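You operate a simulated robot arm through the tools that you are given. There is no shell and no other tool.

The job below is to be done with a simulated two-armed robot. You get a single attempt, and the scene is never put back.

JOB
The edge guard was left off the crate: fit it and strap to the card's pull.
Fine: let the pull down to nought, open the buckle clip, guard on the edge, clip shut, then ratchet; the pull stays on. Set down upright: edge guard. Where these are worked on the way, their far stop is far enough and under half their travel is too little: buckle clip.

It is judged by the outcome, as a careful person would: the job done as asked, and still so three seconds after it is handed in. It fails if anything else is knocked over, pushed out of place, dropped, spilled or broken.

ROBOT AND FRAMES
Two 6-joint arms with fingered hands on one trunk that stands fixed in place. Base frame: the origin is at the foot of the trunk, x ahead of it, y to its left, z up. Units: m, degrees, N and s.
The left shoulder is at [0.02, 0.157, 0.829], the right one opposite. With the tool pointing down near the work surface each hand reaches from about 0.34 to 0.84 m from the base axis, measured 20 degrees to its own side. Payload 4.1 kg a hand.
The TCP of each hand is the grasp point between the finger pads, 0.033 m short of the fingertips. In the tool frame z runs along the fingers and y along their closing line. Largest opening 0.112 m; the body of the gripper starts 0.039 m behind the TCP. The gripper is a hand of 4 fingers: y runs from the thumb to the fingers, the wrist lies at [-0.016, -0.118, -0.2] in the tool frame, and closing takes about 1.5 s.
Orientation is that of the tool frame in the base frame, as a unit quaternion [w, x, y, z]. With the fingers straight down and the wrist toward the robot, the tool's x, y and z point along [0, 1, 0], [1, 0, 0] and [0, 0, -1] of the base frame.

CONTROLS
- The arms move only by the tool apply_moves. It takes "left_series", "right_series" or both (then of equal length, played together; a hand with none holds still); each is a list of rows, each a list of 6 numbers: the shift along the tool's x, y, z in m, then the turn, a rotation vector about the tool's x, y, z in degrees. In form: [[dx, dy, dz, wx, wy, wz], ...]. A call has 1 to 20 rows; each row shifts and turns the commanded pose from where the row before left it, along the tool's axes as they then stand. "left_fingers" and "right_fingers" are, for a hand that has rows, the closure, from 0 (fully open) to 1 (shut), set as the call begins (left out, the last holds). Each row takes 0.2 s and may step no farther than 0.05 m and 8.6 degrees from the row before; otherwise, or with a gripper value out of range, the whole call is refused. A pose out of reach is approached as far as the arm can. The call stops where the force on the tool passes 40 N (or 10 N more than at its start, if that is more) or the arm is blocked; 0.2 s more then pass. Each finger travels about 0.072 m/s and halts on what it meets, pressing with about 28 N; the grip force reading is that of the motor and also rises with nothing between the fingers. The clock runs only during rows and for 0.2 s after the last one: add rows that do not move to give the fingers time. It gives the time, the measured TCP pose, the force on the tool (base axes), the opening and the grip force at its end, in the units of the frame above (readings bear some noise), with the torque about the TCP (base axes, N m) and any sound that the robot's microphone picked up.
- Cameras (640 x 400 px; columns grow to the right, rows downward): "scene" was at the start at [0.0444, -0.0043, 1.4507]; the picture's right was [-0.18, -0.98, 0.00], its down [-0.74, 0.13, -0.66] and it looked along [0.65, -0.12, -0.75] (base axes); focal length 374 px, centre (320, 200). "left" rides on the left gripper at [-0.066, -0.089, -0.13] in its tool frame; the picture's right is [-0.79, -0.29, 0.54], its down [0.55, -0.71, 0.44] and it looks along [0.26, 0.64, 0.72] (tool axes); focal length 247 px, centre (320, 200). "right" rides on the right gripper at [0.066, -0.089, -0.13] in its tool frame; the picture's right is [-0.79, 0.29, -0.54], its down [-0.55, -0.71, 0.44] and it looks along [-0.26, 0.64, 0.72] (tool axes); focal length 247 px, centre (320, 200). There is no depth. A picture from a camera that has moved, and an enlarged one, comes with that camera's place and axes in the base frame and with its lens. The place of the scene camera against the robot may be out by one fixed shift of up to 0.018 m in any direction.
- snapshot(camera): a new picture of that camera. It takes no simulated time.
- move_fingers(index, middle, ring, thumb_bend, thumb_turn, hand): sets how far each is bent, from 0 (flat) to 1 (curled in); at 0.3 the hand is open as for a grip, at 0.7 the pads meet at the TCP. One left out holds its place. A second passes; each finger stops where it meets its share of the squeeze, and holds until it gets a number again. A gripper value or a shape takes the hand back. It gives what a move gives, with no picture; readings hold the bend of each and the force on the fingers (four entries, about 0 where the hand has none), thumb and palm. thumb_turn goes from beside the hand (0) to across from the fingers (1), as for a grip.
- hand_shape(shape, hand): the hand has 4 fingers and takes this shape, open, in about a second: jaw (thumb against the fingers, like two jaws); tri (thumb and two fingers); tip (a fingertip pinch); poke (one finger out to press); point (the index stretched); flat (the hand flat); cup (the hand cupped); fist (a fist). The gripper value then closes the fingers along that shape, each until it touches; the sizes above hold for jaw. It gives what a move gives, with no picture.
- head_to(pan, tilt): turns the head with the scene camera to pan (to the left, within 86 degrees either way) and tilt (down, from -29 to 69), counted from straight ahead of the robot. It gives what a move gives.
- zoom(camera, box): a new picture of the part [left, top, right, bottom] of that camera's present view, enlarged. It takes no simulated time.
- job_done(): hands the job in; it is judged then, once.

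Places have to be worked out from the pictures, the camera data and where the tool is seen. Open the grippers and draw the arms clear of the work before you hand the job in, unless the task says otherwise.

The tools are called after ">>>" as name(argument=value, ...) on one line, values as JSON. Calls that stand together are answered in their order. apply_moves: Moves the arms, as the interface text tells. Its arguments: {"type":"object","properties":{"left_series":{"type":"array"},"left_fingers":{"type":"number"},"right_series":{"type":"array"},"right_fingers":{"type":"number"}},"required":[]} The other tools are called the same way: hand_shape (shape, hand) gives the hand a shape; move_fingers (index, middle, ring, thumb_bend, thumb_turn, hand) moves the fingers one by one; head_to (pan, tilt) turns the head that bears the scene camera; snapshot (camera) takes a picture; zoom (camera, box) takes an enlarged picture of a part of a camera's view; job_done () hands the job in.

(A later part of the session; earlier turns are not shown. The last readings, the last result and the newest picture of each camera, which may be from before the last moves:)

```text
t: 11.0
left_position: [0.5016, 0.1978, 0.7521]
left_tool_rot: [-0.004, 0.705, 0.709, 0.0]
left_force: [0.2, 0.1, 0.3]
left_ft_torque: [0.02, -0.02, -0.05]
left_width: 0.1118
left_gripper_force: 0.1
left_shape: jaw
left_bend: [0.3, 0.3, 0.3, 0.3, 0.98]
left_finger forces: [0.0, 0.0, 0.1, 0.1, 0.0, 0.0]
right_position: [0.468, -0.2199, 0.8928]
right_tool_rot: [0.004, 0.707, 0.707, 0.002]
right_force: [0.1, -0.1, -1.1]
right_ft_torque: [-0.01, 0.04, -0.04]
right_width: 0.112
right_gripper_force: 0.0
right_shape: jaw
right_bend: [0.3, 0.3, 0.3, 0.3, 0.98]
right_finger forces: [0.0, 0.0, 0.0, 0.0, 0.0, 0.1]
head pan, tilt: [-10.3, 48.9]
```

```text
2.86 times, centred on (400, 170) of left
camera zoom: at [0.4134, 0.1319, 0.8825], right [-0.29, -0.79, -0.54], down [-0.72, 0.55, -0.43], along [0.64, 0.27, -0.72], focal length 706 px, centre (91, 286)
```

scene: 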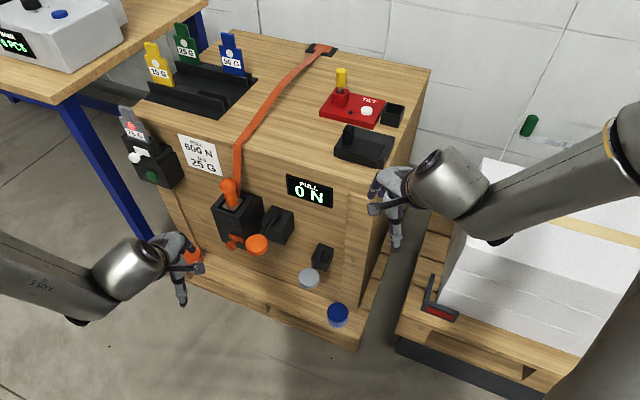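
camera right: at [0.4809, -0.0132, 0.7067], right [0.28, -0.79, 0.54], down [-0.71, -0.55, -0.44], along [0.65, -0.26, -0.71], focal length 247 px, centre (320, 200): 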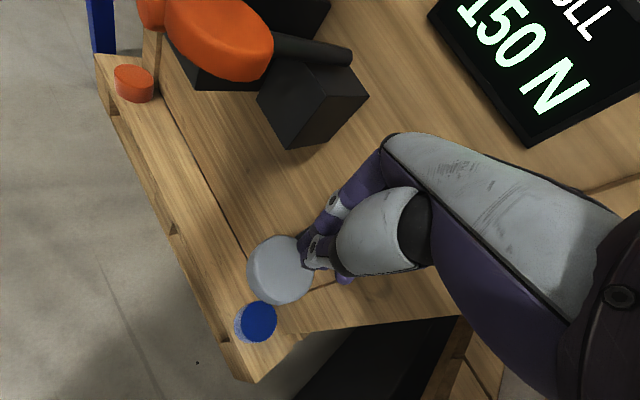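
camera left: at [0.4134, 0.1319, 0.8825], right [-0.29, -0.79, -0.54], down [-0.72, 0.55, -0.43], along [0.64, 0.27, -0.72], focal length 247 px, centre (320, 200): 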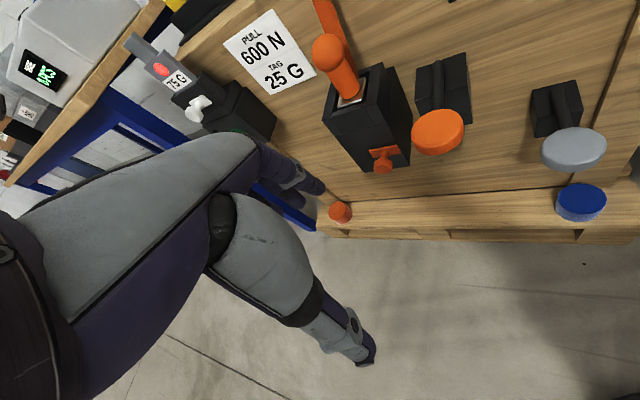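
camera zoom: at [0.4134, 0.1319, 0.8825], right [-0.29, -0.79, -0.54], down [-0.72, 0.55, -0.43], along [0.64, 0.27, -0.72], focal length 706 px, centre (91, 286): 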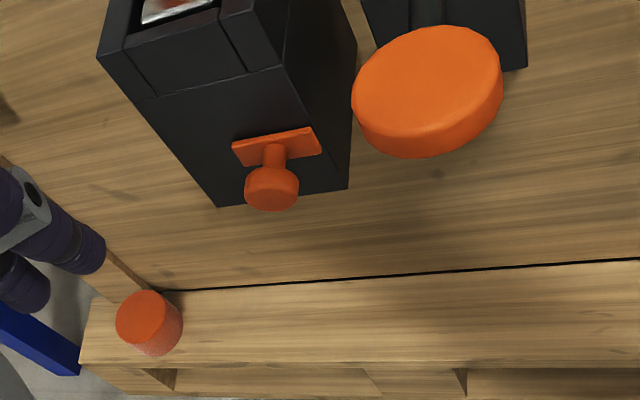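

The strap has gone slack and the T-knob sits on the housing's front near [0.68, 0.13, 0.553]. I take precise views of the crate's top edge, the display and the housing to fix the crate's yaw.

>>> zoom(camera="scene", box=[130, 80, 260, 180])

>>> zoom(camera="scene", box=[260, 120, 390, 220])

>>> zoom(camera="scene", box=[205, 170, 305, 260])

>>> zoom(camera="left", box=[300, 0, 440, 200])

>>> zoom(camera="left", box=[160, 30, 330, 150])

>>> snapshot(camera="right")

```text
4.00 times, centred on (195, 130) of scene
camera zoom: at [0.0446, -0.0043, 1.4507], right [-0.18, -0.98, 0.0], down [-0.74, 0.13, -0.66], along [0.65, -0.12, -0.75], focal length 1496 px, centre (820, 480)
```

zoom: 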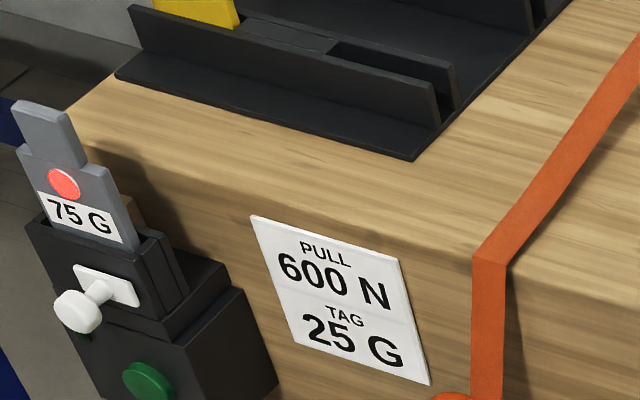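

```text
4.00 times, centred on (325, 170) of scene
camera zoom: at [0.0446, -0.0043, 1.4507], right [-0.18, -0.98, 0.0], down [-0.74, 0.13, -0.66], along [0.65, -0.12, -0.75], focal length 1496 px, centre (300, 320)
```

zoom: 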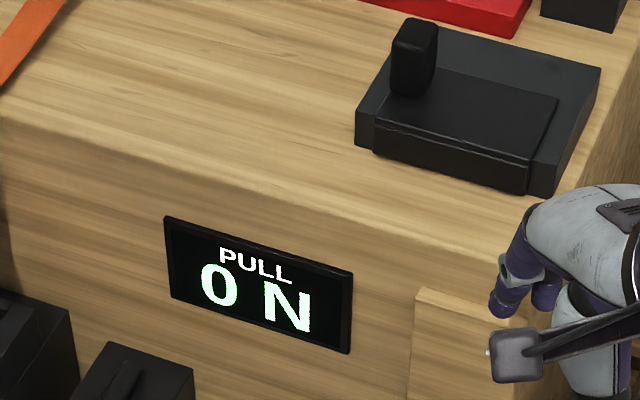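

```text
4.44 times, centred on (255, 215) of scene
camera zoom: at [0.0446, -0.0043, 1.4507], right [-0.18, -0.98, 0.0], down [-0.74, 0.13, -0.66], along [0.65, -0.12, -0.75], focal length 1662 px, centre (609, 133)
```

zoom: 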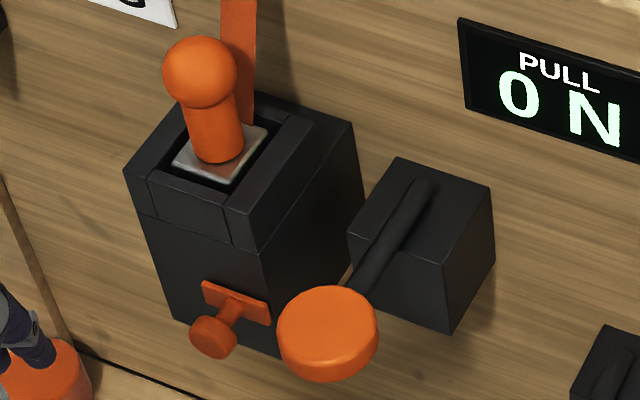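

```text
2.00 times, centred on (370, 100) of left
camera zoom: at [0.4134, 0.1319, 0.8825], right [-0.29, -0.79, -0.54], down [-0.72, 0.55, -0.43], along [0.64, 0.27, -0.72], focal length 494 px, centre (220, 400)
```

zoom: 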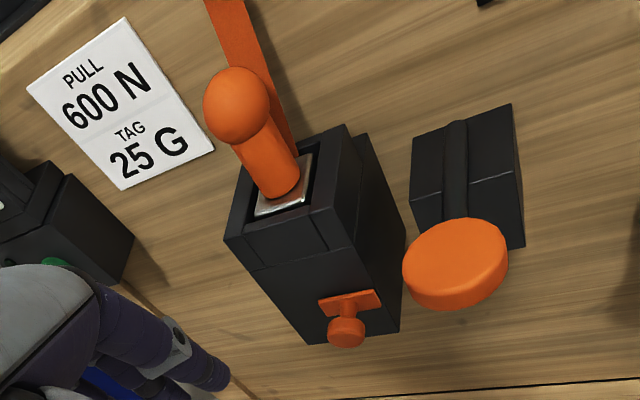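

```text
3.33 times, centred on (245, 90) of left
camera zoom: at [0.4134, 0.1319, 0.8825], right [-0.29, -0.79, -0.54], down [-0.72, 0.55, -0.43], along [0.64, 0.27, -0.72], focal length 823 px, centre (570, 567)
```

zoom: 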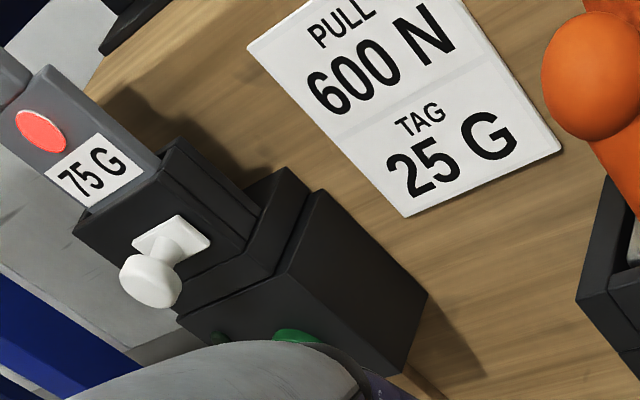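

```text
taken
camera right: at [0.3775, -0.1544, 1.0223], right [0.28, -0.79, 0.54], down [-0.71, -0.55, -0.44], along [0.65, -0.26, -0.72], focal length 247 px, centre (320, 200)
```

right: 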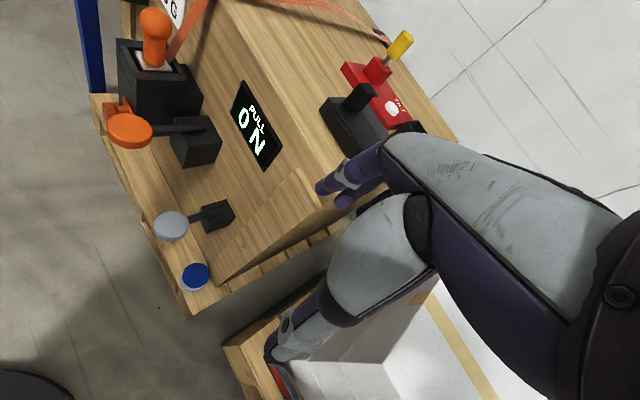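

From the display edge and the paddle arm the face's outward normal is about (-0.84, 0.54). I turn the left hand to point its fingers into that face, still well clear in front of it.

>>> apply_moves(left_series=[[0, 0, 0, -8.2, 0, 0], [0, 0, 0, -8.2, 0, 0], [0, 0, 0, -8.2, 0, 0], [0, 0, 0, -8.2, 0, 0], [0, 0, 0, -8.2, 0, 0], [0, 0, 0, -8.2, 0, 0], [0, 0, 0, -8.2, 0, 0], [0, 0, 0, -8.2, 0, 0], [0, 0, 0, -8.2, 0, 0], [0, 0, 0, -8.2, 0, 0], [0, 0, 0, -8.0, 0, 0], [0, 0, 0, 0, -8.2, 0], [0, 0, 0, 0, -8.2, 0], [0, 0, 0, 0, -8.2, 0], [0, 0, 0, 0, -8.1, 0], [0, 0, 0, 0, 0, 0]])

>>> snapshot(camera="left")

>>> snapshot(camera="scene")

```text
t: 13.9
left_position: [0.5605, -0.1975, 0.9452]
left_tool_rot: [0.533, 0.534, 0.502, 0.423]
left_force: [5.2, 10.6, -2.7]
left_ft_torque: [0.09, -0.44, -0.53]
left_width: 0.1117
left_gripper_force: 0.1
left_shape: jaw
left_bend: [0.3, 0.3, 0.3, 0.3, 0.99]
left_finger forces: [0.1, 0.1, 0.0, 0.1, 0.0, 0.1]
left hand out of reach, approached as far as the arm can: row 1, 2, 3, 4, 5, 6, 7, 8, 9, 10, 11, 12, 13, 14
right_position: [0.4685, -0.2263, 0.8958]
right_tool_rot: [0.007, 0.714, 0.701, 0.005]
right_force: [-5.3, -12.2, 1.9]
right_ft_torque: [0.51, 0.0, -0.38]
right_width: 0.1113
right_gripper_force: 0.1
right_shape: jaw
right_bend: [0.31, 0.3, 0.3, 0.27, 0.97]
right_finger forces: [0.0, 0.0, 0.0, 0.0, 0.0, 0.0]
head pan, tilt: [-10.3, 48.9]
stopped in row 14 (left hand): the force on the tool passed its limit at 49 N (the readings are from after the stop); the commanded pose is now the measured one
```

```text
taken
camera left: at [0.4148, -0.2493, 0.8708], right [0.4, -0.88, -0.26], down [0.45, 0.43, -0.78], along [0.8, 0.2, 0.56], focal length 247 px, centre (320, 200)
```

left: 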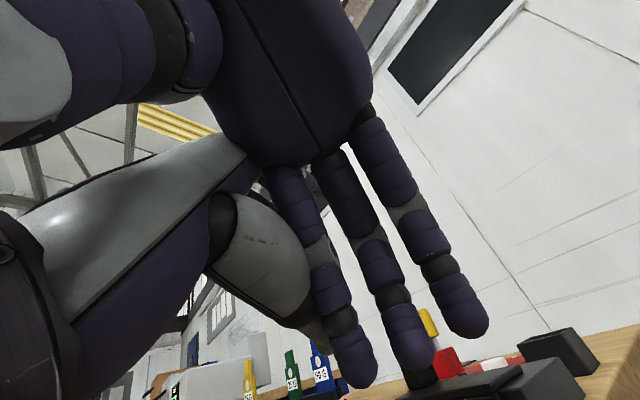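

```text
taken
```

scene: 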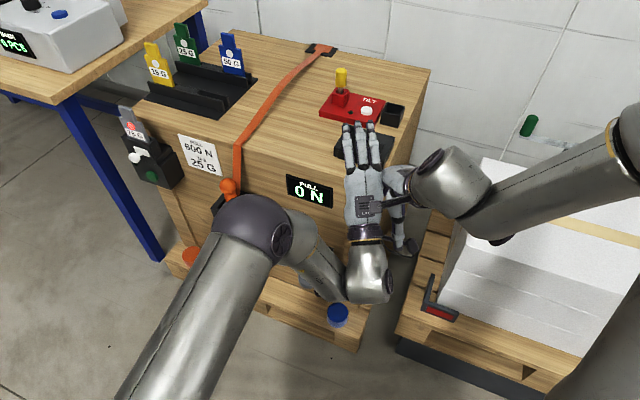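

The left arm could not do that turn where it was: it swung across and touched the right hand, but nothing on the crate seems disturbed. I back the right hand away to the right first.

>>> apply_moves(right_series=[[-0.03, -0.01, 0, 0, 0, 0], [-0.04, -0.01, 0, 0, 0, 0], [-0.04, -0.01, 0, 0, 0, 0], [0, 0, 0, 0, 0, 0]])

>>> snapshot(camera="scene")

>>> snapshot(camera="right")

```text
t: 14.9
left_position: [0.5591, -0.1982, 0.9458]
left_tool_rot: [0.536, 0.536, 0.499, 0.42]
left_force: [-0.4, -0.2, -0.1]
left_ft_torque: [0.01, -0.03, -0.01]
left_width: 0.1119
left_gripper_force: 0.1
left_shape: jaw
left_bend: [0.3, 0.3, 0.3, 0.3, 0.98]
left_finger forces: [0.1, 0.0, 0.0, 0.1, 0.0, 0.1]
right_position: [0.448, -0.322, 0.9091]
right_tool_rot: [0.004, 0.715, 0.699, -0.005]
right_force: [0.0, -1.0, 0.4]
right_ft_torque: [0.0, 0.02, 0.02]
right_width: 0.1122
right_gripper_force: 0.1
right_shape: jaw
right_bend: [0.3, 0.3, 0.3, 0.3, 0.97]
right_finger forces: [0.0, 0.0, 0.0, 0.0, 0.1, 0.0]
right hand out of reach, approached as far as the arm can: row 3
head pan, tilt: [-10.3, 48.9]
```

```text
taken
```

scene: 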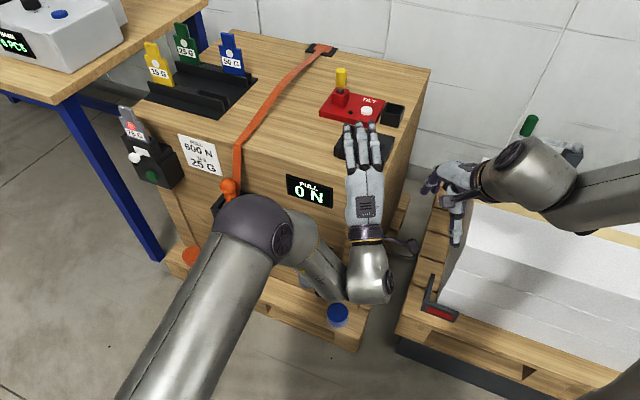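

```text
taken
camera right: at [0.3601, -0.2531, 1.0377], right [0.27, -0.79, 0.55], down [-0.72, -0.54, -0.43], along [0.64, -0.28, -0.72], focal length 247 px, centre (320, 200)
```

right: 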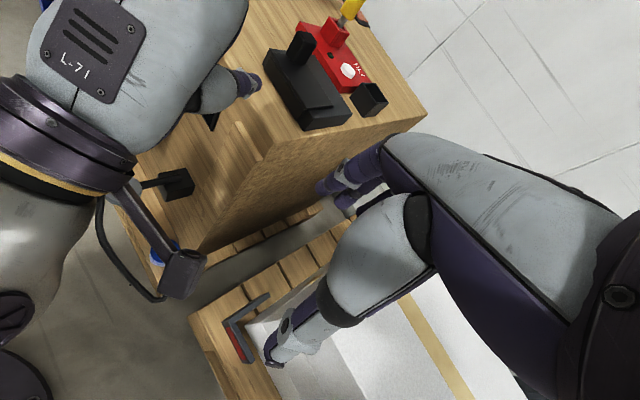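

The right hand is clear. I bring the left hand back to its own side in small steps, keeping it above the crate top.

>>> apply_moves(left_series=[[0.03, 0, 0, 0, 0, 0], [0.04, 0, 0, 0, 0, 0], [0.04, 0, 0, 0, 0, 0], [0.04, 0, 0, 0, 0, 0], [0, 0, 0, 0, 0, 0]])

>>> snapshot(camera="scene")

```text
t: 16.1
left_position: [0.5733, -0.1544, 0.9766]
left_tool_rot: [0.528, 0.529, 0.516, 0.419]
left_force: [-0.4, -0.4, 0.3]
left_ft_torque: [-0.02, 0.0, 0.0]
left_width: 0.1123
left_gripper_force: 0.1
left_shape: jaw
left_bend: [0.3, 0.3, 0.3, 0.3, 0.98]
left_finger forces: [0.0, 0.1, 0.0, 0.0, 0.0, 0.1]
left hand out of reach, approached as far as the arm can: row 1, 2, 3, 4
right_position: [0.4465, -0.3216, 0.9088]
right_tool_rot: [0.004, 0.715, 0.699, -0.005]
right_force: [-0.3, -0.4, -0.6]
right_ft_torque: [-0.01, 0.01, 0.02]
right_width: 0.1117
right_gripper_force: 0.1
right_shape: jaw
right_bend: [0.3, 0.3, 0.3, 0.3, 0.97]
right_finger forces: [0.0, 0.0, 0.0, 0.0, 0.1, 0.0]
head pan, tilt: [-10.3, 48.9]
```

```text
taken
```

scene: 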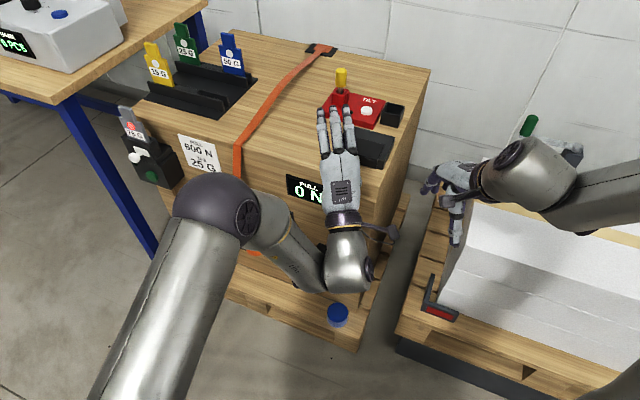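

That pose is too close in for the arm, so I tip the fingers back down gradually, which should bring the hand back within reach at this height.

>>> apply_moves(left_series=[[0, 0, 0, 8.2, 0, 0], [0, 0, 0, 8.2, 0, 0], [0, 0, 0, 8.2, 0, 0], [0, 0, 0, 8.2, 0, 0], [0, 0, 0, 8.2, 0, 0], [0, 0, 0, 0, 0, 0]])

>>> snapshot(camera="scene")

```text
t: 17.5
left_position: [0.5733, -0.1535, 0.9771]
left_tool_rot: [0.313, 0.688, 0.617, 0.219]
left_force: [-0.7, -0.1, 0.6]
left_ft_torque: [0.0, -0.02, -0.04]
left_width: 0.112
left_gripper_force: 0.2
left_shape: jaw
left_bend: [0.3, 0.3, 0.3, 0.3, 0.98]
left_finger forces: [0.0, 0.1, 0.1, 0.1, 0.0, 0.0]
right_position: [0.4469, -0.3213, 0.909]
right_tool_rot: [0.004, 0.715, 0.699, -0.006]
right_force: [-0.2, -0.1, 1.1]
right_ft_torque: [-0.01, 0.0, -0.02]
right_width: 0.1121
right_gripper_force: 0.1
right_shape: jaw
right_bend: [0.3, 0.3, 0.3, 0.3, 0.97]
right_finger forces: [0.1, 0.1, 0.0, 0.0, 0.1, 0.0]
head pan, tilt: [-10.3, 48.9]
```

```text
taken
```

scene: 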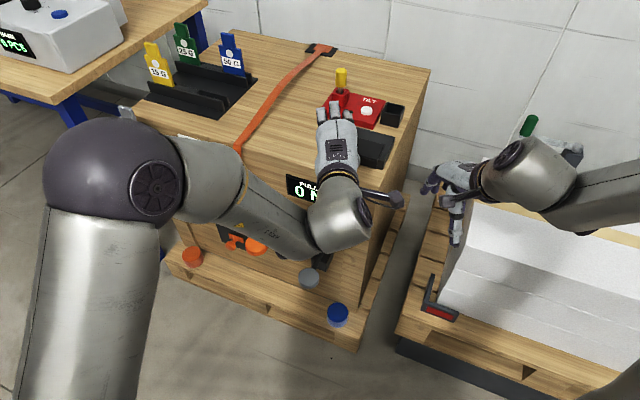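

That works: the arm now follows its commands again. I finish tipping the fingers down.

>>> apply_moves(left_series=[[0, 0, 0, 8.2, 0, 0], [0, 0, 0, 8.2, 0, 0], [0, 0, 0, 8.2, 0, 0], [0, 0, 0, 8.2, 0, 0], [0, 0, 0, 0, 0, 0]])

>>> snapshot(camera="scene")

```text
t: 18.7
left_position: [0.5733, -0.154, 0.9758]
left_tool_rot: [0.107, 0.75, 0.652, 0.035]
left_force: [-0.4, -0.8, 0.6]
left_ft_torque: [-0.01, 0.01, 0.0]
left_width: 0.1119
left_gripper_force: 0.1
left_shape: jaw
left_bend: [0.3, 0.3, 0.3, 0.3, 0.98]
left_finger forces: [0.0, 0.0, 0.1, 0.1, 0.0, 0.0]
right_position: [0.447, -0.3215, 0.9078]
right_tool_rot: [0.004, 0.715, 0.699, -0.006]
right_force: [-0.1, 0.4, -0.1]
right_ft_torque: [0.0, -0.02, -0.02]
right_width: 0.112
right_gripper_force: 0.0
right_shape: jaw
right_bend: [0.3, 0.3, 0.3, 0.3, 0.97]
right_finger forces: [0.1, 0.0, 0.0, 0.0, 0.0, 0.0]
head pan, tilt: [-10.3, 48.9]
```

```text
taken
```

scene: 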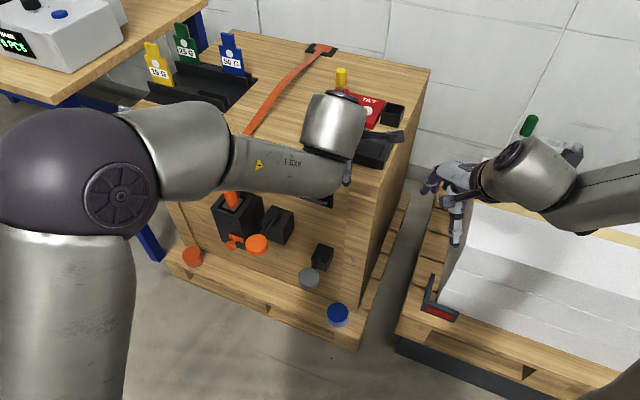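

The fingers point down again. I now carry the left hand back to the left side, staying high.

>>> apply_moves(left_series=[[0.035, 0, 0, 0, 0, 0], [0.04, 0, 0, 0, 0, 0], [0.04, -0.005, 0, 0, 0, 0], [0.04, -0.01, 0, 0, 0, 0], [0.04, -0.01, 0, 0, 0, 0], [0.04, -0.01, 0, 0, 0, 0], [0.04, -0.01, 0, 0, 0, 0], [0.04, -0.01, 0, 0, 0, 0], [0, 0, 0, 0, 0, 0]])

>>> snapshot(camera="scene")

>>> snapshot(camera="left")

```text
t: 20.7
left_position: [0.5675, 0.1594, 0.9455]
left_tool_rot: [0.102, 0.748, 0.655, 0.036]
left_force: [0.0, 0.2, -0.1]
left_ft_torque: [0.01, 0.0, -0.01]
left_width: 0.1121
left_gripper_force: 0.0
left_shape: jaw
left_bend: [0.3, 0.3, 0.3, 0.3, 0.98]
left_finger forces: [0.0, 0.0, 0.0, 0.0, 0.0, 0.1]
left hand out of reach, approached as far as the arm can: row 8
right_position: [0.4465, -0.3221, 0.9094]
right_tool_rot: [0.004, 0.715, 0.7, -0.006]
right_force: [0.2, 0.2, 0.3]
right_ft_torque: [0.02, -0.01, 0.0]
right_width: 0.1121
right_gripper_force: 0.1
right_shape: jaw
right_bend: [0.3, 0.3, 0.3, 0.3, 0.97]
right_finger forces: [0.0, 0.1, 0.0, 0.0, 0.0, 0.0]
head pan, tilt: [-10.3, 48.9]
```

```text
taken
```

scene: 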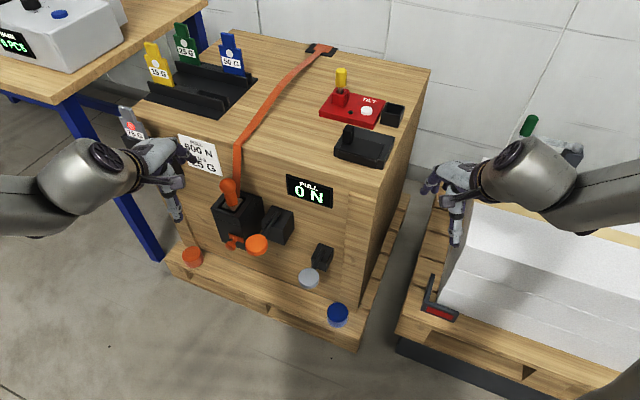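

```text
taken
camera left: at [0.4462, 0.1175, 1.0596], right [-0.29, -0.8, -0.52], down [-0.53, 0.59, -0.61], along [0.8, 0.1, -0.6], focal length 247 px, centre (320, 200)
```

left: 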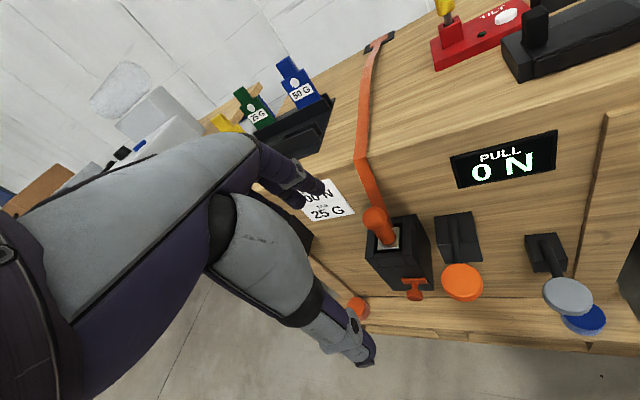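

All things on the crate look undisturbed and the arm is back on its own side. I go lower and farther forward, where the wrist has room, before pitching the hand forward again in small checked steps.

>>> apply_moves(left_series=[[0.012, -0.003, 0.03, 0, 0, 0], [0.012, -0.003, 0.04, 0, 0, 0], [0.012, -0.003, 0.04, 0, 0, 0], [0.012, -0.003, 0.04, 0, 0, 0], [0.012, -0.003, 0.04, 0, 0, 0], [0.012, -0.003, 0.04, 0, 0, 0], [0.012, -0.003, 0.04, 0, 0, 0], [0.011, -0.003, 0.04, 0, 0, 0], [0, 0, 0, 0, 0, 0]])

>>> apply_moves(left_series=[[0, 0, 0, -8, 0, 0], [0, 0, 0, -8, 0, 0], [0, 0, 0, 0, 0, 0]])

```text
t: 22.6
left_position: [0.7, 0.0788, 0.7583]
left_tool_rot: [0.102, 0.745, 0.657, 0.049]
left_force: [-10.1, 0.3, 16.5]
left_ft_torque: [0.4, -1.01, 0.22]
left_width: 0.1119
left_gripper_force: 0.1
left_shape: jaw
left_bend: [0.3, 0.3, 0.31, 0.3, 0.98]
left_finger forces: [0.1, 0.0, 16.9, 0.1, 0.1, 0.0]
left hand out of reach, approached as far as the arm can: row 1, 2, 3, 4, 5, 6, 7, 8
right_position: [0.4472, -0.3216, 0.9082]
right_tool_rot: [0.005, 0.715, 0.699, -0.005]
right_force: [-0.6, 0.0, 0.4]
right_ft_torque: [-0.01, -0.02, -0.01]
right_width: 0.112
right_gripper_force: 0.1
right_shape: jaw
right_bend: [0.3, 0.3, 0.3, 0.3, 0.97]
right_finger forces: [0.0, 0.1, 0.0, 0.1, 0.0, 0.0]
head pan, tilt: [-10.3, 48.9]
stopped in row 9 (left hand): the force on the tool passed its limit at 45 N (the readings are from after the stop); the commanded pose is now the measured one
```

```text
t: 23.4
left_position: [0.7223, 0.0172, 0.786]
left_tool_rot: [0.181, 0.715, 0.661, 0.138]
left_force: [-18.0, 19.1, -9.7]
left_ft_torque: [0.29, 0.67, 0.84]
left_width: 0.1063
left_gripper_force: 0.0
left_shape: jaw
left_bend: [0.48, 0.35, 0.3, 0.3, 0.98]
left_finger forces: [17.7, 8.6, 0.0, 0.0, 0.1, 0.0]
left hand out of reach, approached as far as the arm can: row 1, 2
right_position: [0.4473, -0.3206, 0.9088]
right_tool_rot: [0.004, 0.714, 0.7, -0.004]
right_force: [0.4, 0.4, -0.1]
right_ft_torque: [0.03, 0.02, -0.02]
right_width: 0.1121
right_gripper_force: 0.0
right_shape: jaw
right_bend: [0.3, 0.3, 0.3, 0.3, 0.97]
right_finger forces: [0.0, 0.0, 0.0, 0.0, 0.1, 0.1]
head pan, tilt: [-10.3, 48.9]
```

The arm ran out of its range again, drifted forward and touched something. I look at once before moving any further.

>>> snapshot(camera="scene")

>>> snapshot(camera="left")

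>>> zoom(camera="scene", box=[180, 120, 340, 260])

```text
taken
```

scene: 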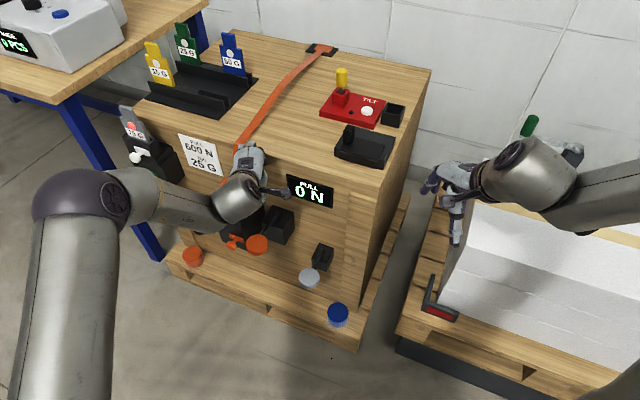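

```text
taken
camera left: at [0.5803, -0.0335, 0.8658], right [-0.09, -0.81, -0.58], down [-0.4, 0.56, -0.73], along [0.91, 0.16, -0.37], focal length 247 px, centre (320, 200)
```

left: 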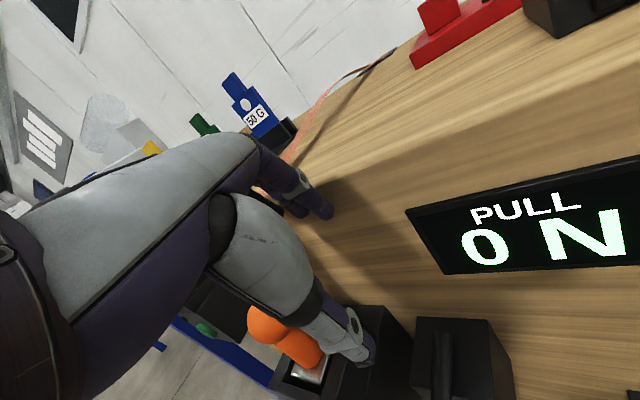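

```text
2.86 times, centred on (260, 190) of scene
camera zoom: at [0.0441, -0.0037, 1.4507], right [-0.18, -0.98, 0.0], down [-0.74, 0.13, -0.66], along [0.65, -0.12, -0.75], focal length 1069 px, centre (491, 229)
```

zoom: 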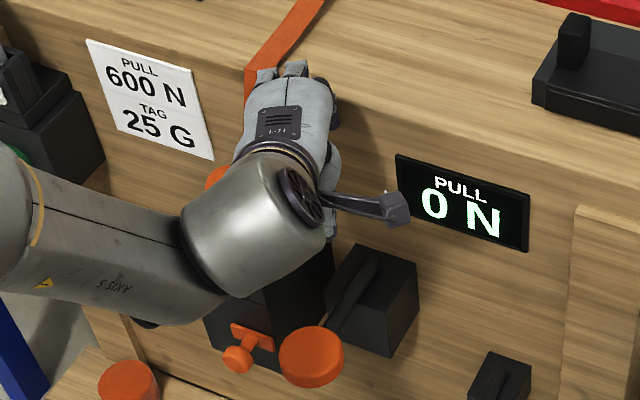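

The left fingers lean on the crate's top edge beside the ball handle, which still stands. I draw the hand straight back along its fingers.

>>> apply_moves(left_series=[[0, 0, -0.03, 0, 0, 0], [0, 0, -0.03, 0, 0, 0], [0, 0, -0.03, 0, 0, 0], [0, 0, 0, 0, 0, 0]])

>>> snapshot(camera="scene")

>>> snapshot(camera="left")

```text
t: 24.4
left_position: [0.6837, 0.021, 0.8704]
left_tool_rot: [0.183, 0.716, 0.659, 0.14]
left_force: [-0.4, 0.2, 0.5]
left_ft_torque: [0.0, -0.01, 0.01]
left_width: 0.1117
left_gripper_force: 0.1
left_shape: jaw
left_bend: [0.3, 0.3, 0.3, 0.3, 0.98]
left_finger forces: [0.0, 0.0, 0.0, 0.0, 0.0, 0.1]
right_position: [0.4477, -0.3218, 0.909]
right_tool_rot: [0.004, 0.716, 0.698, -0.005]
right_force: [0.0, -0.3, 0.5]
right_ft_torque: [0.0, 0.01, -0.01]
right_width: 0.1122
right_gripper_force: 0.1
right_shape: jaw
right_bend: [0.3, 0.3, 0.3, 0.3, 0.97]
right_finger forces: [0.0, 0.0, 0.0, 0.0, 0.1, 0.0]
head pan, tilt: [-10.3, 48.9]
```

```text
taken
```

scene: 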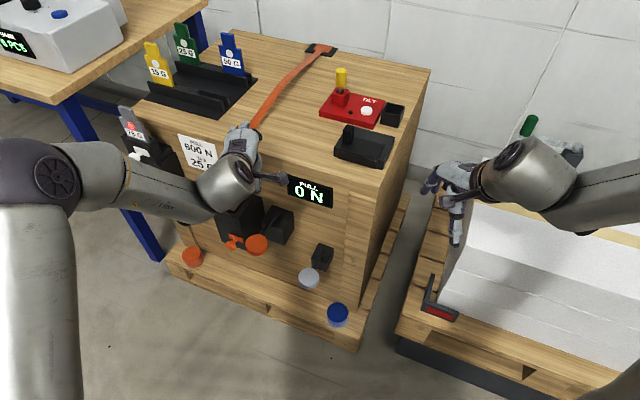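

```text
taken
camera left: at [0.5413, -0.0291, 0.9489], right [-0.09, -0.81, -0.58], down [-0.39, 0.56, -0.73], along [0.92, 0.16, -0.37], focal length 247 px, centre (320, 200)
```

left: 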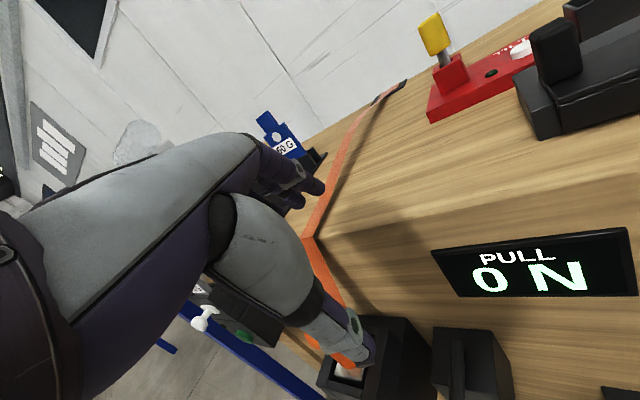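

Clear of contact and all still in place. I level the fingers back to straight down here in single checked steps.

>>> apply_moves(left_series=[[0, 0, -0.01, 8.5, 0, 0], [0, 0, -0.01, 8.5, 0, 0], [0, 0, 0, 8.5, 0, 0], [0, 0, 0, 0, 0, 0]])

```text
t: 25.4
left_position: [0.6775, 0.0223, 0.8879]
left_tool_rot: [0.02, 0.738, 0.674, -0.008]
left_force: [-0.5, -0.4, -0.6]
left_ft_torque: [0.0, -0.01, 0.01]
left_width: 0.1117
left_gripper_force: 0.1
left_shape: jaw
left_bend: [0.3, 0.3, 0.3, 0.3, 0.98]
left_finger forces: [0.0, 0.0, 0.0, 0.1, 0.0, 0.1]
right_position: [0.4473, -0.3213, 0.9101]
right_tool_rot: [0.005, 0.716, 0.698, -0.006]
right_force: [0.3, 0.4, 1.0]
right_ft_torque: [0.01, -0.01, -0.03]
right_width: 0.1118
right_gripper_force: 0.0
right_shape: jaw
right_bend: [0.3, 0.3, 0.3, 0.3, 0.97]
right_finger forces: [0.0, 0.0, 0.0, 0.0, 0.1, 0.0]
head pan, tilt: [-10.3, 48.9]
```

Fingers point down again. The T-knob is better served by the right hand turned sideways, so I send the left hand back to its starting place and bring the right hand forward in front of the display.

>>> apply_moves(left_series=[[0.01, -0.02, -0.03, 0, 0, 0], [0.02, -0.015, -0.03, 0, 0, 0], [0.025, -0.015, -0.03, 0, 0, 0], [0.028, -0.015, -0.03, 0, 0, 0], [0.03, -0.015, -0.02, 0, 0, 0], [0.03, -0.015, -0.02, 0, 0, 0], [0.03, -0.01, -0.01, 0, 0, 0], [0.03, -0.01, 0, 0, 0, 0], [0, 0, 0, 0, 0, 0]])

>>> snapshot(camera="scene")

```text
t: 27.4
left_position: [0.5779, 0.2426, 1.0489]
left_tool_rot: [0.019, 0.739, 0.674, -0.008]
left_force: [0.1, -1.0, -0.3]
left_ft_torque: [0.01, -0.01, -0.02]
left_width: 0.1119
left_gripper_force: 0.0
left_shape: jaw
left_bend: [0.3, 0.3, 0.3, 0.3, 0.98]
left_finger forces: [0.1, 0.0, 0.1, 0.1, 0.0, 0.1]
right_position: [0.4478, -0.3208, 0.9079]
right_tool_rot: [0.004, 0.715, 0.699, -0.005]
right_force: [0.0, 0.6, -0.4]
right_ft_torque: [0.0, 0.0, -0.02]
right_width: 0.1119
right_gripper_force: 0.0
right_shape: jaw
right_bend: [0.3, 0.3, 0.3, 0.3, 0.97]
right_finger forces: [0.0, 0.1, 0.0, 0.0, 0.1, 0.0]
head pan, tilt: [-10.3, 48.9]
```

```text
taken
```

scene: 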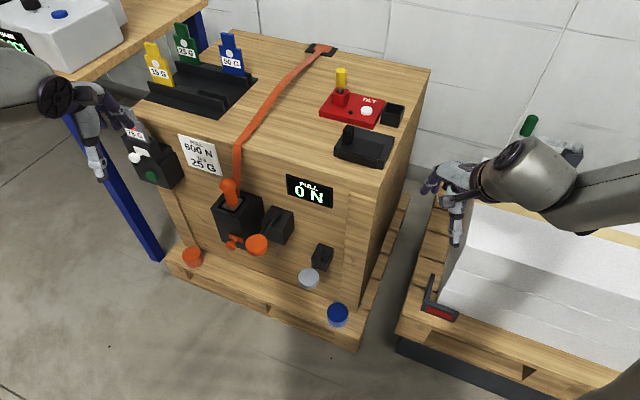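

Everything is intact and the display still shows 0 N. I bring the right hand forward and leftward in small steps.

>>> apply_moves(right_series=[[0, 0.02, 0.01, 0, 0, 0], [0.01, 0.02, 0.015, 0, 0, 0], [0.03, 0.02, 0.015, 0, 0, 0], [0.035, 0.02, 0.01, 0, 0, 0], [0.04, 0.01, 0.01, 0, 0, 0], [0.04, 0.01, 0.01, 0, 0, 0], [0.04, 0, 0.01, 0, 0, 0], [0.04, 0, 0.01, 0, 0, 0], [0.035, 0, 0, 0, 0, 0], [0, 0, 0, 0, 0, 0]])

>>> apply_moves(right_series=[[0, 0, 0, 0, 0, -8], [0, 0, 0, 0, 0, 0]])

```text
t: 29.6
left_position: [0.5781, 0.2426, 1.0483]
left_tool_rot: [0.019, 0.738, 0.675, -0.009]
left_force: [0.1, 0.5, 0.6]
left_ft_torque: [0.04, 0.01, 0.03]
left_width: 0.1117
left_gripper_force: 0.0
left_shape: jaw
left_bend: [0.3, 0.3, 0.3, 0.3, 0.98]
left_finger forces: [0.0, 0.1, 0.0, 0.0, 0.0, 0.0]
right_position: [0.5527, -0.055, 0.8143]
right_tool_rot: [0.005, 0.715, 0.699, -0.006]
right_force: [-0.6, -0.6, 0.5]
right_ft_torque: [0.02, -0.02, -0.01]
right_width: 0.1118
right_gripper_force: 0.0
right_shape: jaw
right_bend: [0.3, 0.3, 0.3, 0.3, 0.97]
right_finger forces: [0.0, 0.0, 0.0, 0.1, 0.0, 0.0]
head pan, tilt: [-10.3, 48.9]
```

```text
t: 30.1
left_position: [0.579, 0.2421, 1.0483]
left_tool_rot: [0.019, 0.738, 0.675, -0.008]
left_force: [0.1, 0.5, 0.2]
left_ft_torque: [-0.02, -0.05, -0.01]
left_width: 0.112
left_gripper_force: 0.1
left_shape: jaw
left_bend: [0.3, 0.3, 0.3, 0.3, 0.98]
left_finger forces: [0.1, 0.0, 0.0, 0.1, 0.0, 0.0]
right_position: [0.5538, -0.0559, 0.8157]
right_tool_rot: [0.004, 0.664, 0.748, -0.005]
right_force: [-0.4, -0.3, 1.1]
right_ft_torque: [-0.01, 0.0, 0.0]
right_width: 0.1117
right_gripper_force: 0.1
right_shape: jaw
right_bend: [0.3, 0.3, 0.3, 0.3, 0.97]
right_finger forces: [0.0, 0.1, 0.0, 0.0, 0.0, 0.0]
head pan, tilt: [-10.3, 48.9]
```

The turn goes the right way and stays in reach. I continue the yaw to about 57°, so the fingers close along the crate face.

>>> apply_moves(right_series=[[0, 0, 0, 0, 0, -8.4], [0, 0, 0, 0, 0, -8.4], [0, 0, 0, 0, 0, -8.4], [0, 0, 0, 0, 0, 0]])

>>> apply_moves(right_series=[[0, 0, 0, 0, 0, -8.4], [0, 0, 0, 0, 0, -8.4], [0, 0, 0, 0, 0, -8.4], [0, 0, 0, 0, 0, 0]])

>>> snapshot(camera="scene")

>>> snapshot(camera="right")

```text
t: 31.1
left_position: [0.579, 0.242, 1.0494]
left_tool_rot: [0.019, 0.738, 0.675, -0.008]
left_force: [-0.3, 0.1, 0.8]
left_ft_torque: [0.0, -0.03, 0.0]
left_width: 0.112
left_gripper_force: 0.1
left_shape: jaw
left_bend: [0.3, 0.3, 0.3, 0.3, 0.98]
left_finger forces: [0.0, 0.0, 0.0, 0.0, 0.0, 0.1]
right_position: [0.5535, -0.0551, 0.8161]
right_tool_rot: [0.003, 0.486, 0.874, -0.011]
right_force: [-0.2, -0.3, -0.3]
right_ft_torque: [-0.01, 0.01, 0.02]
right_width: 0.1121
right_gripper_force: 0.0
right_shape: jaw
right_bend: [0.3, 0.3, 0.3, 0.3, 0.97]
right_finger forces: [0.0, 0.0, 0.0, 0.0, 0.0, 0.0]
head pan, tilt: [-10.3, 48.9]
```

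```text
t: 32.1
left_position: [0.5786, 0.2415, 1.0482]
left_tool_rot: [0.021, 0.738, 0.674, -0.009]
left_force: [0.2, 0.4, 0.3]
left_ft_torque: [0.0, -0.01, 0.03]
left_width: 0.1122
left_gripper_force: 0.1
left_shape: jaw
left_bend: [0.3, 0.3, 0.3, 0.3, 0.98]
left_finger forces: [0.0, 0.0, 0.1, 0.0, 0.0, 0.1]
right_position: [0.5587, -0.0466, 0.8246]
right_tool_rot: [0.0, 0.309, 0.951, -0.017]
right_force: [0.6, 0.3, 0.9]
right_ft_torque: [-0.01, 0.01, 0.0]
right_width: 0.1124
right_gripper_force: 0.2
right_shape: jaw
right_bend: [0.3, 0.3, 0.3, 0.3, 0.97]
right_finger forces: [0.0, 0.1, 0.0, 0.0, 0.1, 0.1]
right hand out of reach, approached as far as the arm can: row 1, 2
head pan, tilt: [-10.3, 48.9]
```

```text
taken
```

scene: 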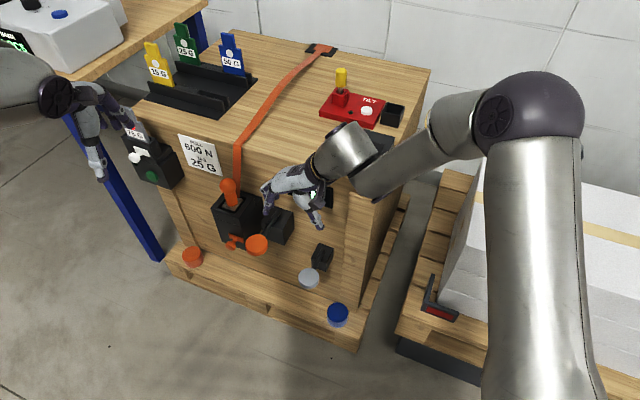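

```text
taken
camera right: at [0.4558, -0.0765, 0.9563], right [0.82, -0.22, 0.54], down [0.02, -0.91, -0.41], along [0.58, 0.34, -0.74], focal length 247 px, centre (320, 200)
```

right: 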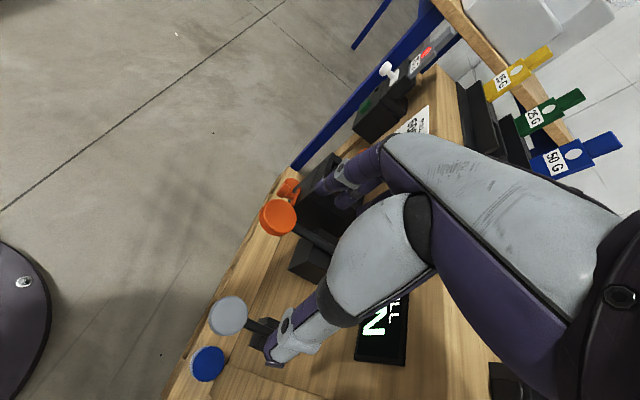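

The right hand is now yawed as wanted and in reach. I enlarge its view of the T-knob to refine its place before going down.

>>> zoom(camera="right", box=[240, 140, 340, 240])

>>> zoom(camera="scene", box=[205, 170, 305, 260])

```text
4.00 times, centred on (290, 190) of right
camera zoom: at [0.4558, -0.0765, 0.9563], right [0.82, -0.22, 0.54], down [0.02, -0.91, -0.41], along [0.58, 0.34, -0.74], focal length 988 px, centre (440, 240)
```

zoom: 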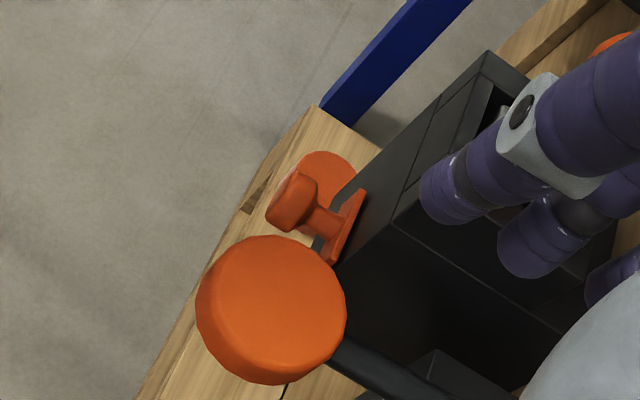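

```text
4.44 times, centred on (255, 215) of scene
camera zoom: at [0.0443, -0.0042, 1.4507], right [-0.18, -0.98, 0.0], down [-0.74, 0.13, -0.66], along [0.65, -0.12, -0.75], focal length 1662 px, centre (609, 133)
```

zoom: 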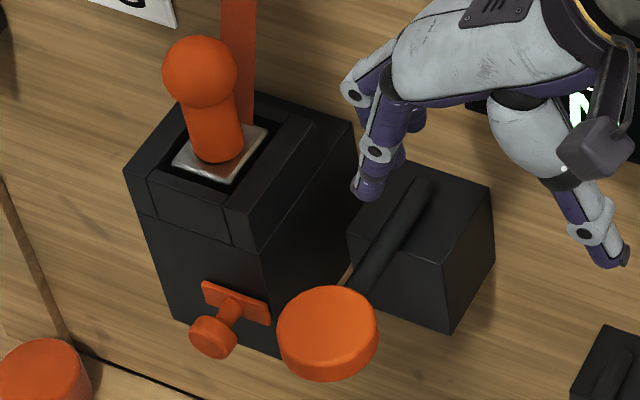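

The knob's front centre comes out at about [0.682, 0.128, 0.557]. I move the right hand over in front of the housing, above the paddle, at z 0.75.

>>> apply_moves(right_series=[[0.0055, 0.0305, 0.0125, 0, 0, 0], [0.0055, 0.0305, 0.0125, 0, 0, 0], [0.0055, 0.0305, 0.0125, 0, 0, 0], [0.0055, 0.0305, 0.0125, 0, 0, 0], [0.0055, 0.0305, 0.0125, 0, 0, 0], [0.0055, 0.0305, 0.0125, 0, 0, 0], [0, 0, 0, 0, 0, 0]], right_fingers=0.4)

>>> snapshot(camera="scene")

>>> snapshot(camera="right")

```text
t: 33.8
left_position: [0.5788, 0.2427, 1.0484]
left_tool_rot: [0.02, 0.738, 0.675, -0.008]
left_force: [0.3, -0.2, 0.1]
left_ft_torque: [0.0, -0.01, -0.01]
left_width: 0.1119
left_gripper_force: 0.1
left_shape: jaw
left_bend: [0.3, 0.3, 0.3, 0.3, 0.98]
left_finger forces: [0.0, 0.1, 0.0, 0.0, 0.0, 0.1]
right_position: [0.6324, 0.1111, 0.739]
right_tool_rot: [-0.001, 0.307, 0.952, -0.008]
right_force: [-0.4, -0.5, -0.3]
right_ft_torque: [-0.05, -0.03, 0.04]
right_width: 0.0678
right_gripper_force: 0.1
right_shape: jaw
right_bend: [0.75, 0.4, 0.37, 0.65, 1.0]
right_finger forces: [0.1, 0.1, 0.0, 0.1, 0.0, 0.0]
right hand out of reach, approached as far as the arm can: row 6
head pan, tilt: [-10.3, 48.9]
```

```text
taken
```

scene: 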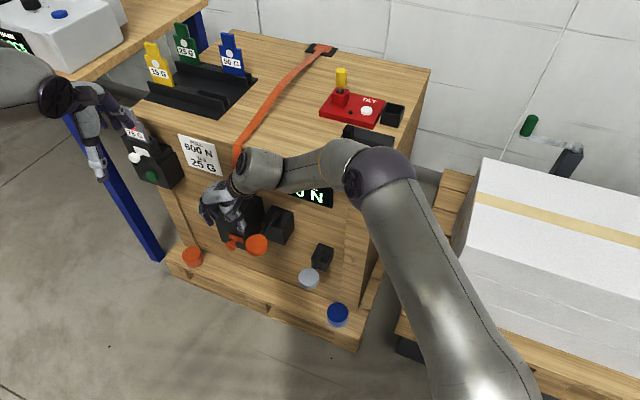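

```text
taken
camera right: at [0.5271, 0.0789, 0.8697], right [0.81, -0.22, 0.54], down [0.03, -0.91, -0.42], along [0.58, 0.36, -0.73], focal length 247 px, centre (320, 200)
```

right: 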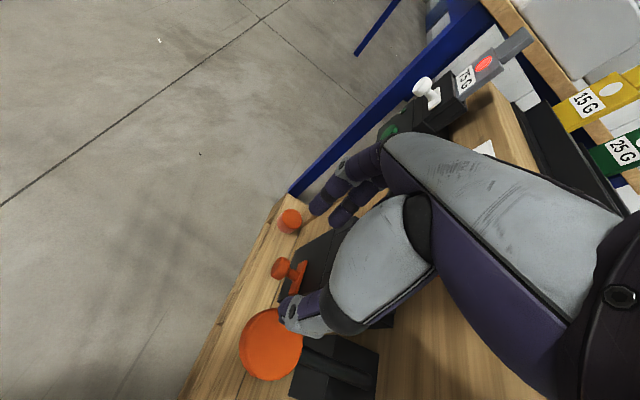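

The reach is near its limit here and the finger bends look odd, so I check the hand closely.

>>> zoom(camera="scene", box=[180, 130, 310, 270])

>>> zoom(camera="right", box=[230, 120, 430, 390])

```text
2.86 times, centred on (245, 200) of scene
camera zoom: at [0.0443, -0.0044, 1.4507], right [-0.18, -0.98, 0.0], down [-0.74, 0.13, -0.66], along [0.65, -0.12, -0.75], focal length 1069 px, centre (534, 200)
```

zoom: 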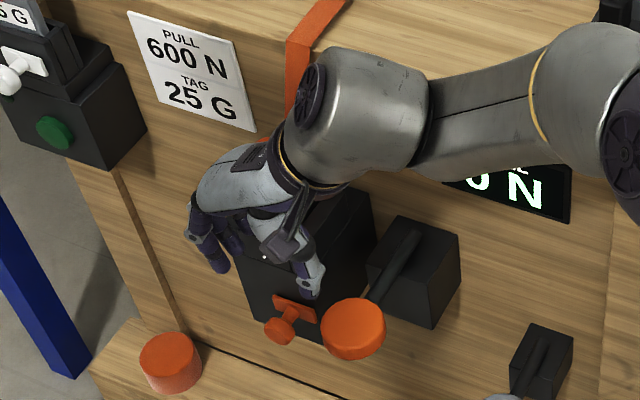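

```text
1.48 times, centred on (330, 255) of right
camera zoom: at [0.5271, 0.0789, 0.8697], right [0.81, -0.22, 0.54], down [0.03, -0.91, -0.42], along [0.58, 0.36, -0.73], focal length 366 px, centre (305, 118)
```

zoom: 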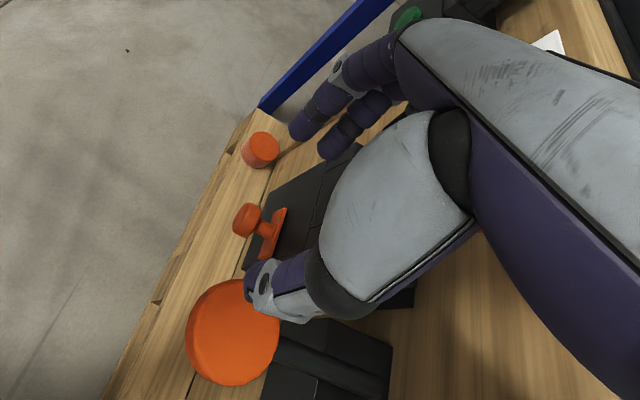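

The hand is free of contact. I try a small roll that would point the fingers toward the face, one row only, to see whether the arm allows it here.

>>> apply_moves(right_series=[[0, 0, 0, 0, -8, 0]])

```text
t: 34.1
left_position: [0.5783, 0.2419, 1.0484]
left_tool_rot: [0.019, 0.738, 0.674, -0.008]
left_force: [-0.1, 0.4, 0.1]
left_ft_torque: [0.0, -0.01, 0.0]
left_width: 0.112
left_gripper_force: 0.1
left_shape: jaw
left_bend: [0.3, 0.3, 0.3, 0.3, 0.98]
left_finger forces: [0.0, 0.0, 0.1, 0.0, 0.0, 0.0]
right_position: [0.6304, 0.1166, 0.7449]
right_tool_rot: [0.044, 0.302, 0.952, 0.0]
right_force: [-0.2, -0.9, 0.4]
right_ft_torque: [0.01, 0.02, 0.01]
right_width: 0.0674
right_gripper_force: 0.2
right_shape: jaw
right_bend: [0.75, 0.4, 0.37, 0.65, 1.0]
right_finger forces: [0.0, 0.0, 0.0, 0.0, 0.0, 0.0]
right hand out of reach, approached as far as the arm can: row 1
head pan, tilt: [-10.3, 48.9]
```

The roll is refused by the joints, so I undo it and instead test going straight down and outward with fingers vertical, in small steps.

>>> apply_moves(right_series=[[0, 0, 0, 0, 5, 0], [0, 0, 0.02, 0, 0, 0], [0, 0, 0.02, 0, 0, 0]])

```text
t: 35.0
left_position: [0.5784, 0.2413, 1.0481]
left_tool_rot: [0.019, 0.738, 0.675, -0.008]
left_force: [-0.4, -0.1, 0.4]
left_ft_torque: [0.0, 0.0, 0.0]
left_width: 0.1119
left_gripper_force: 0.0
left_shape: jaw
left_bend: [0.3, 0.3, 0.3, 0.3, 0.98]
left_finger forces: [0.0, 0.0, 0.0, 0.1, 0.1, 0.0]
right_position: [0.624, 0.1008, 0.6943]
right_tool_rot: [0.024, 0.309, 0.95, -0.025]
right_force: [-0.2, -0.5, 0.0]
right_ft_torque: [-0.03, 0.04, 0.01]
right_width: 0.0673
right_gripper_force: 0.0
right_shape: jaw
right_bend: [0.75, 0.4, 0.37, 0.65, 1.0]
right_finger forces: [0.0, 0.1, 0.1, 0.0, 0.0, 0.0]
right hand out of reach, approached as far as the arm can: row 1
head pan, tilt: [-10.3, 48.9]
```

Downward motion works. I now step toward the knob's place at this height, watching the reach messages.

>>> apply_moves(right_series=[[-0.0135, 0.0275, 0, 0, 0, 0]])

```text
t: 35.4
left_position: [0.5776, 0.2418, 1.0478]
left_tool_rot: [0.02, 0.738, 0.675, -0.008]
left_force: [0.2, 1.1, -0.1]
left_ft_torque: [0.01, -0.01, 0.04]
left_width: 0.1115
left_gripper_force: 0.0
left_shape: jaw
left_bend: [0.3, 0.3, 0.3, 0.3, 0.98]
left_finger forces: [0.0, 0.0, 0.0, 0.1, 0.0, 0.1]
right_position: [0.6431, 0.1084, 0.6899]
right_tool_rot: [0.025, 0.308, 0.951, -0.016]
right_force: [-0.2, -0.2, 0.2]
right_ft_torque: [0.03, 0.02, 0.0]
right_width: 0.0674
right_gripper_force: 0.0
right_shape: jaw
right_bend: [0.75, 0.4, 0.37, 0.65, 1.0]
right_finger forces: [0.0, 0.0, 0.0, 0.1, 0.0, 0.0]
right hand out of reach, approached as far as the arm can: row 1
head pan, tilt: [-10.3, 48.9]
```

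The sideways grip cannot reach the knob. I withdraw the right hand up and back and return its yaw to straight, then test the knob with the left hand's fingertips instead.

>>> apply_moves(right_series=[[0, -0.01, -0.03, 0, 0, 0], [0, -0.02, -0.03, 0, 0, 0], [-0.005, -0.03, -0.02, 0, 0, 0], [-0.005, -0.035, -0.02, 0, 0, 0], [-0.005, -0.035, -0.01, 0, 0, 0], [-0.005, -0.035, 0, 0, 0, 0], [0, 0, 0, 0, 0, 8], [0, 0, 0, 0, 0, 8], [0, 0, 0, 0, 0, 8], [0, 0, 0, 0, 0, 8], [0, 0, 0, 0, 0, 8], [0, 0, 0, 0, 0, 8], [0, 0, 0, 0, 0, 0]], right_fingers=0)

>>> snapshot(camera="scene")

```text
t: 38.1
left_position: [0.5785, 0.242, 1.049]
left_tool_rot: [0.019, 0.738, 0.674, -0.008]
left_force: [-0.5, 0.3, -0.4]
left_ft_torque: [0.0, 0.0, 0.0]
left_width: 0.112
left_gripper_force: 0.1
left_shape: jaw
left_bend: [0.3, 0.3, 0.3, 0.3, 0.98]
left_finger forces: [0.1, 0.0, 0.1, 0.0, 0.0, 0.1]
right_position: [0.5799, 0.0063, 0.7938]
right_tool_rot: [0.033, 0.67, 0.742, -0.013]
right_force: [0.6, 0.2, 0.4]
right_ft_torque: [0.01, -0.02, -0.01]
right_width: 0.1118
right_gripper_force: 0.1
right_shape: jaw
right_bend: [0.3, 0.3, 0.3, 0.3, 0.98]
right_finger forces: [0.1, 0.0, 0.0, 0.0, 0.0, 0.1]
right hand out of reach, approached as far as the arm can: row 1, 4, 5, 6
head pan, tilt: [-10.3, 48.9]
```

```text
taken
```

scene: 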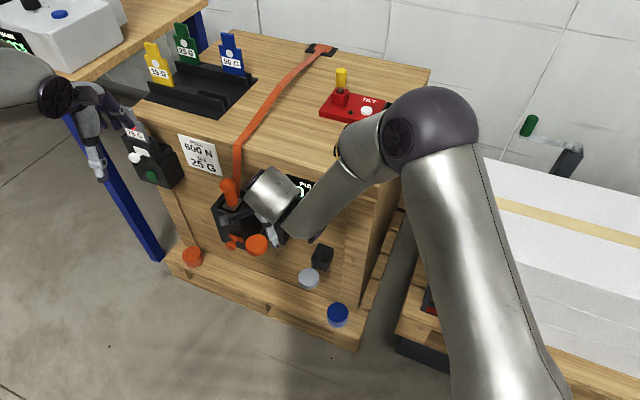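

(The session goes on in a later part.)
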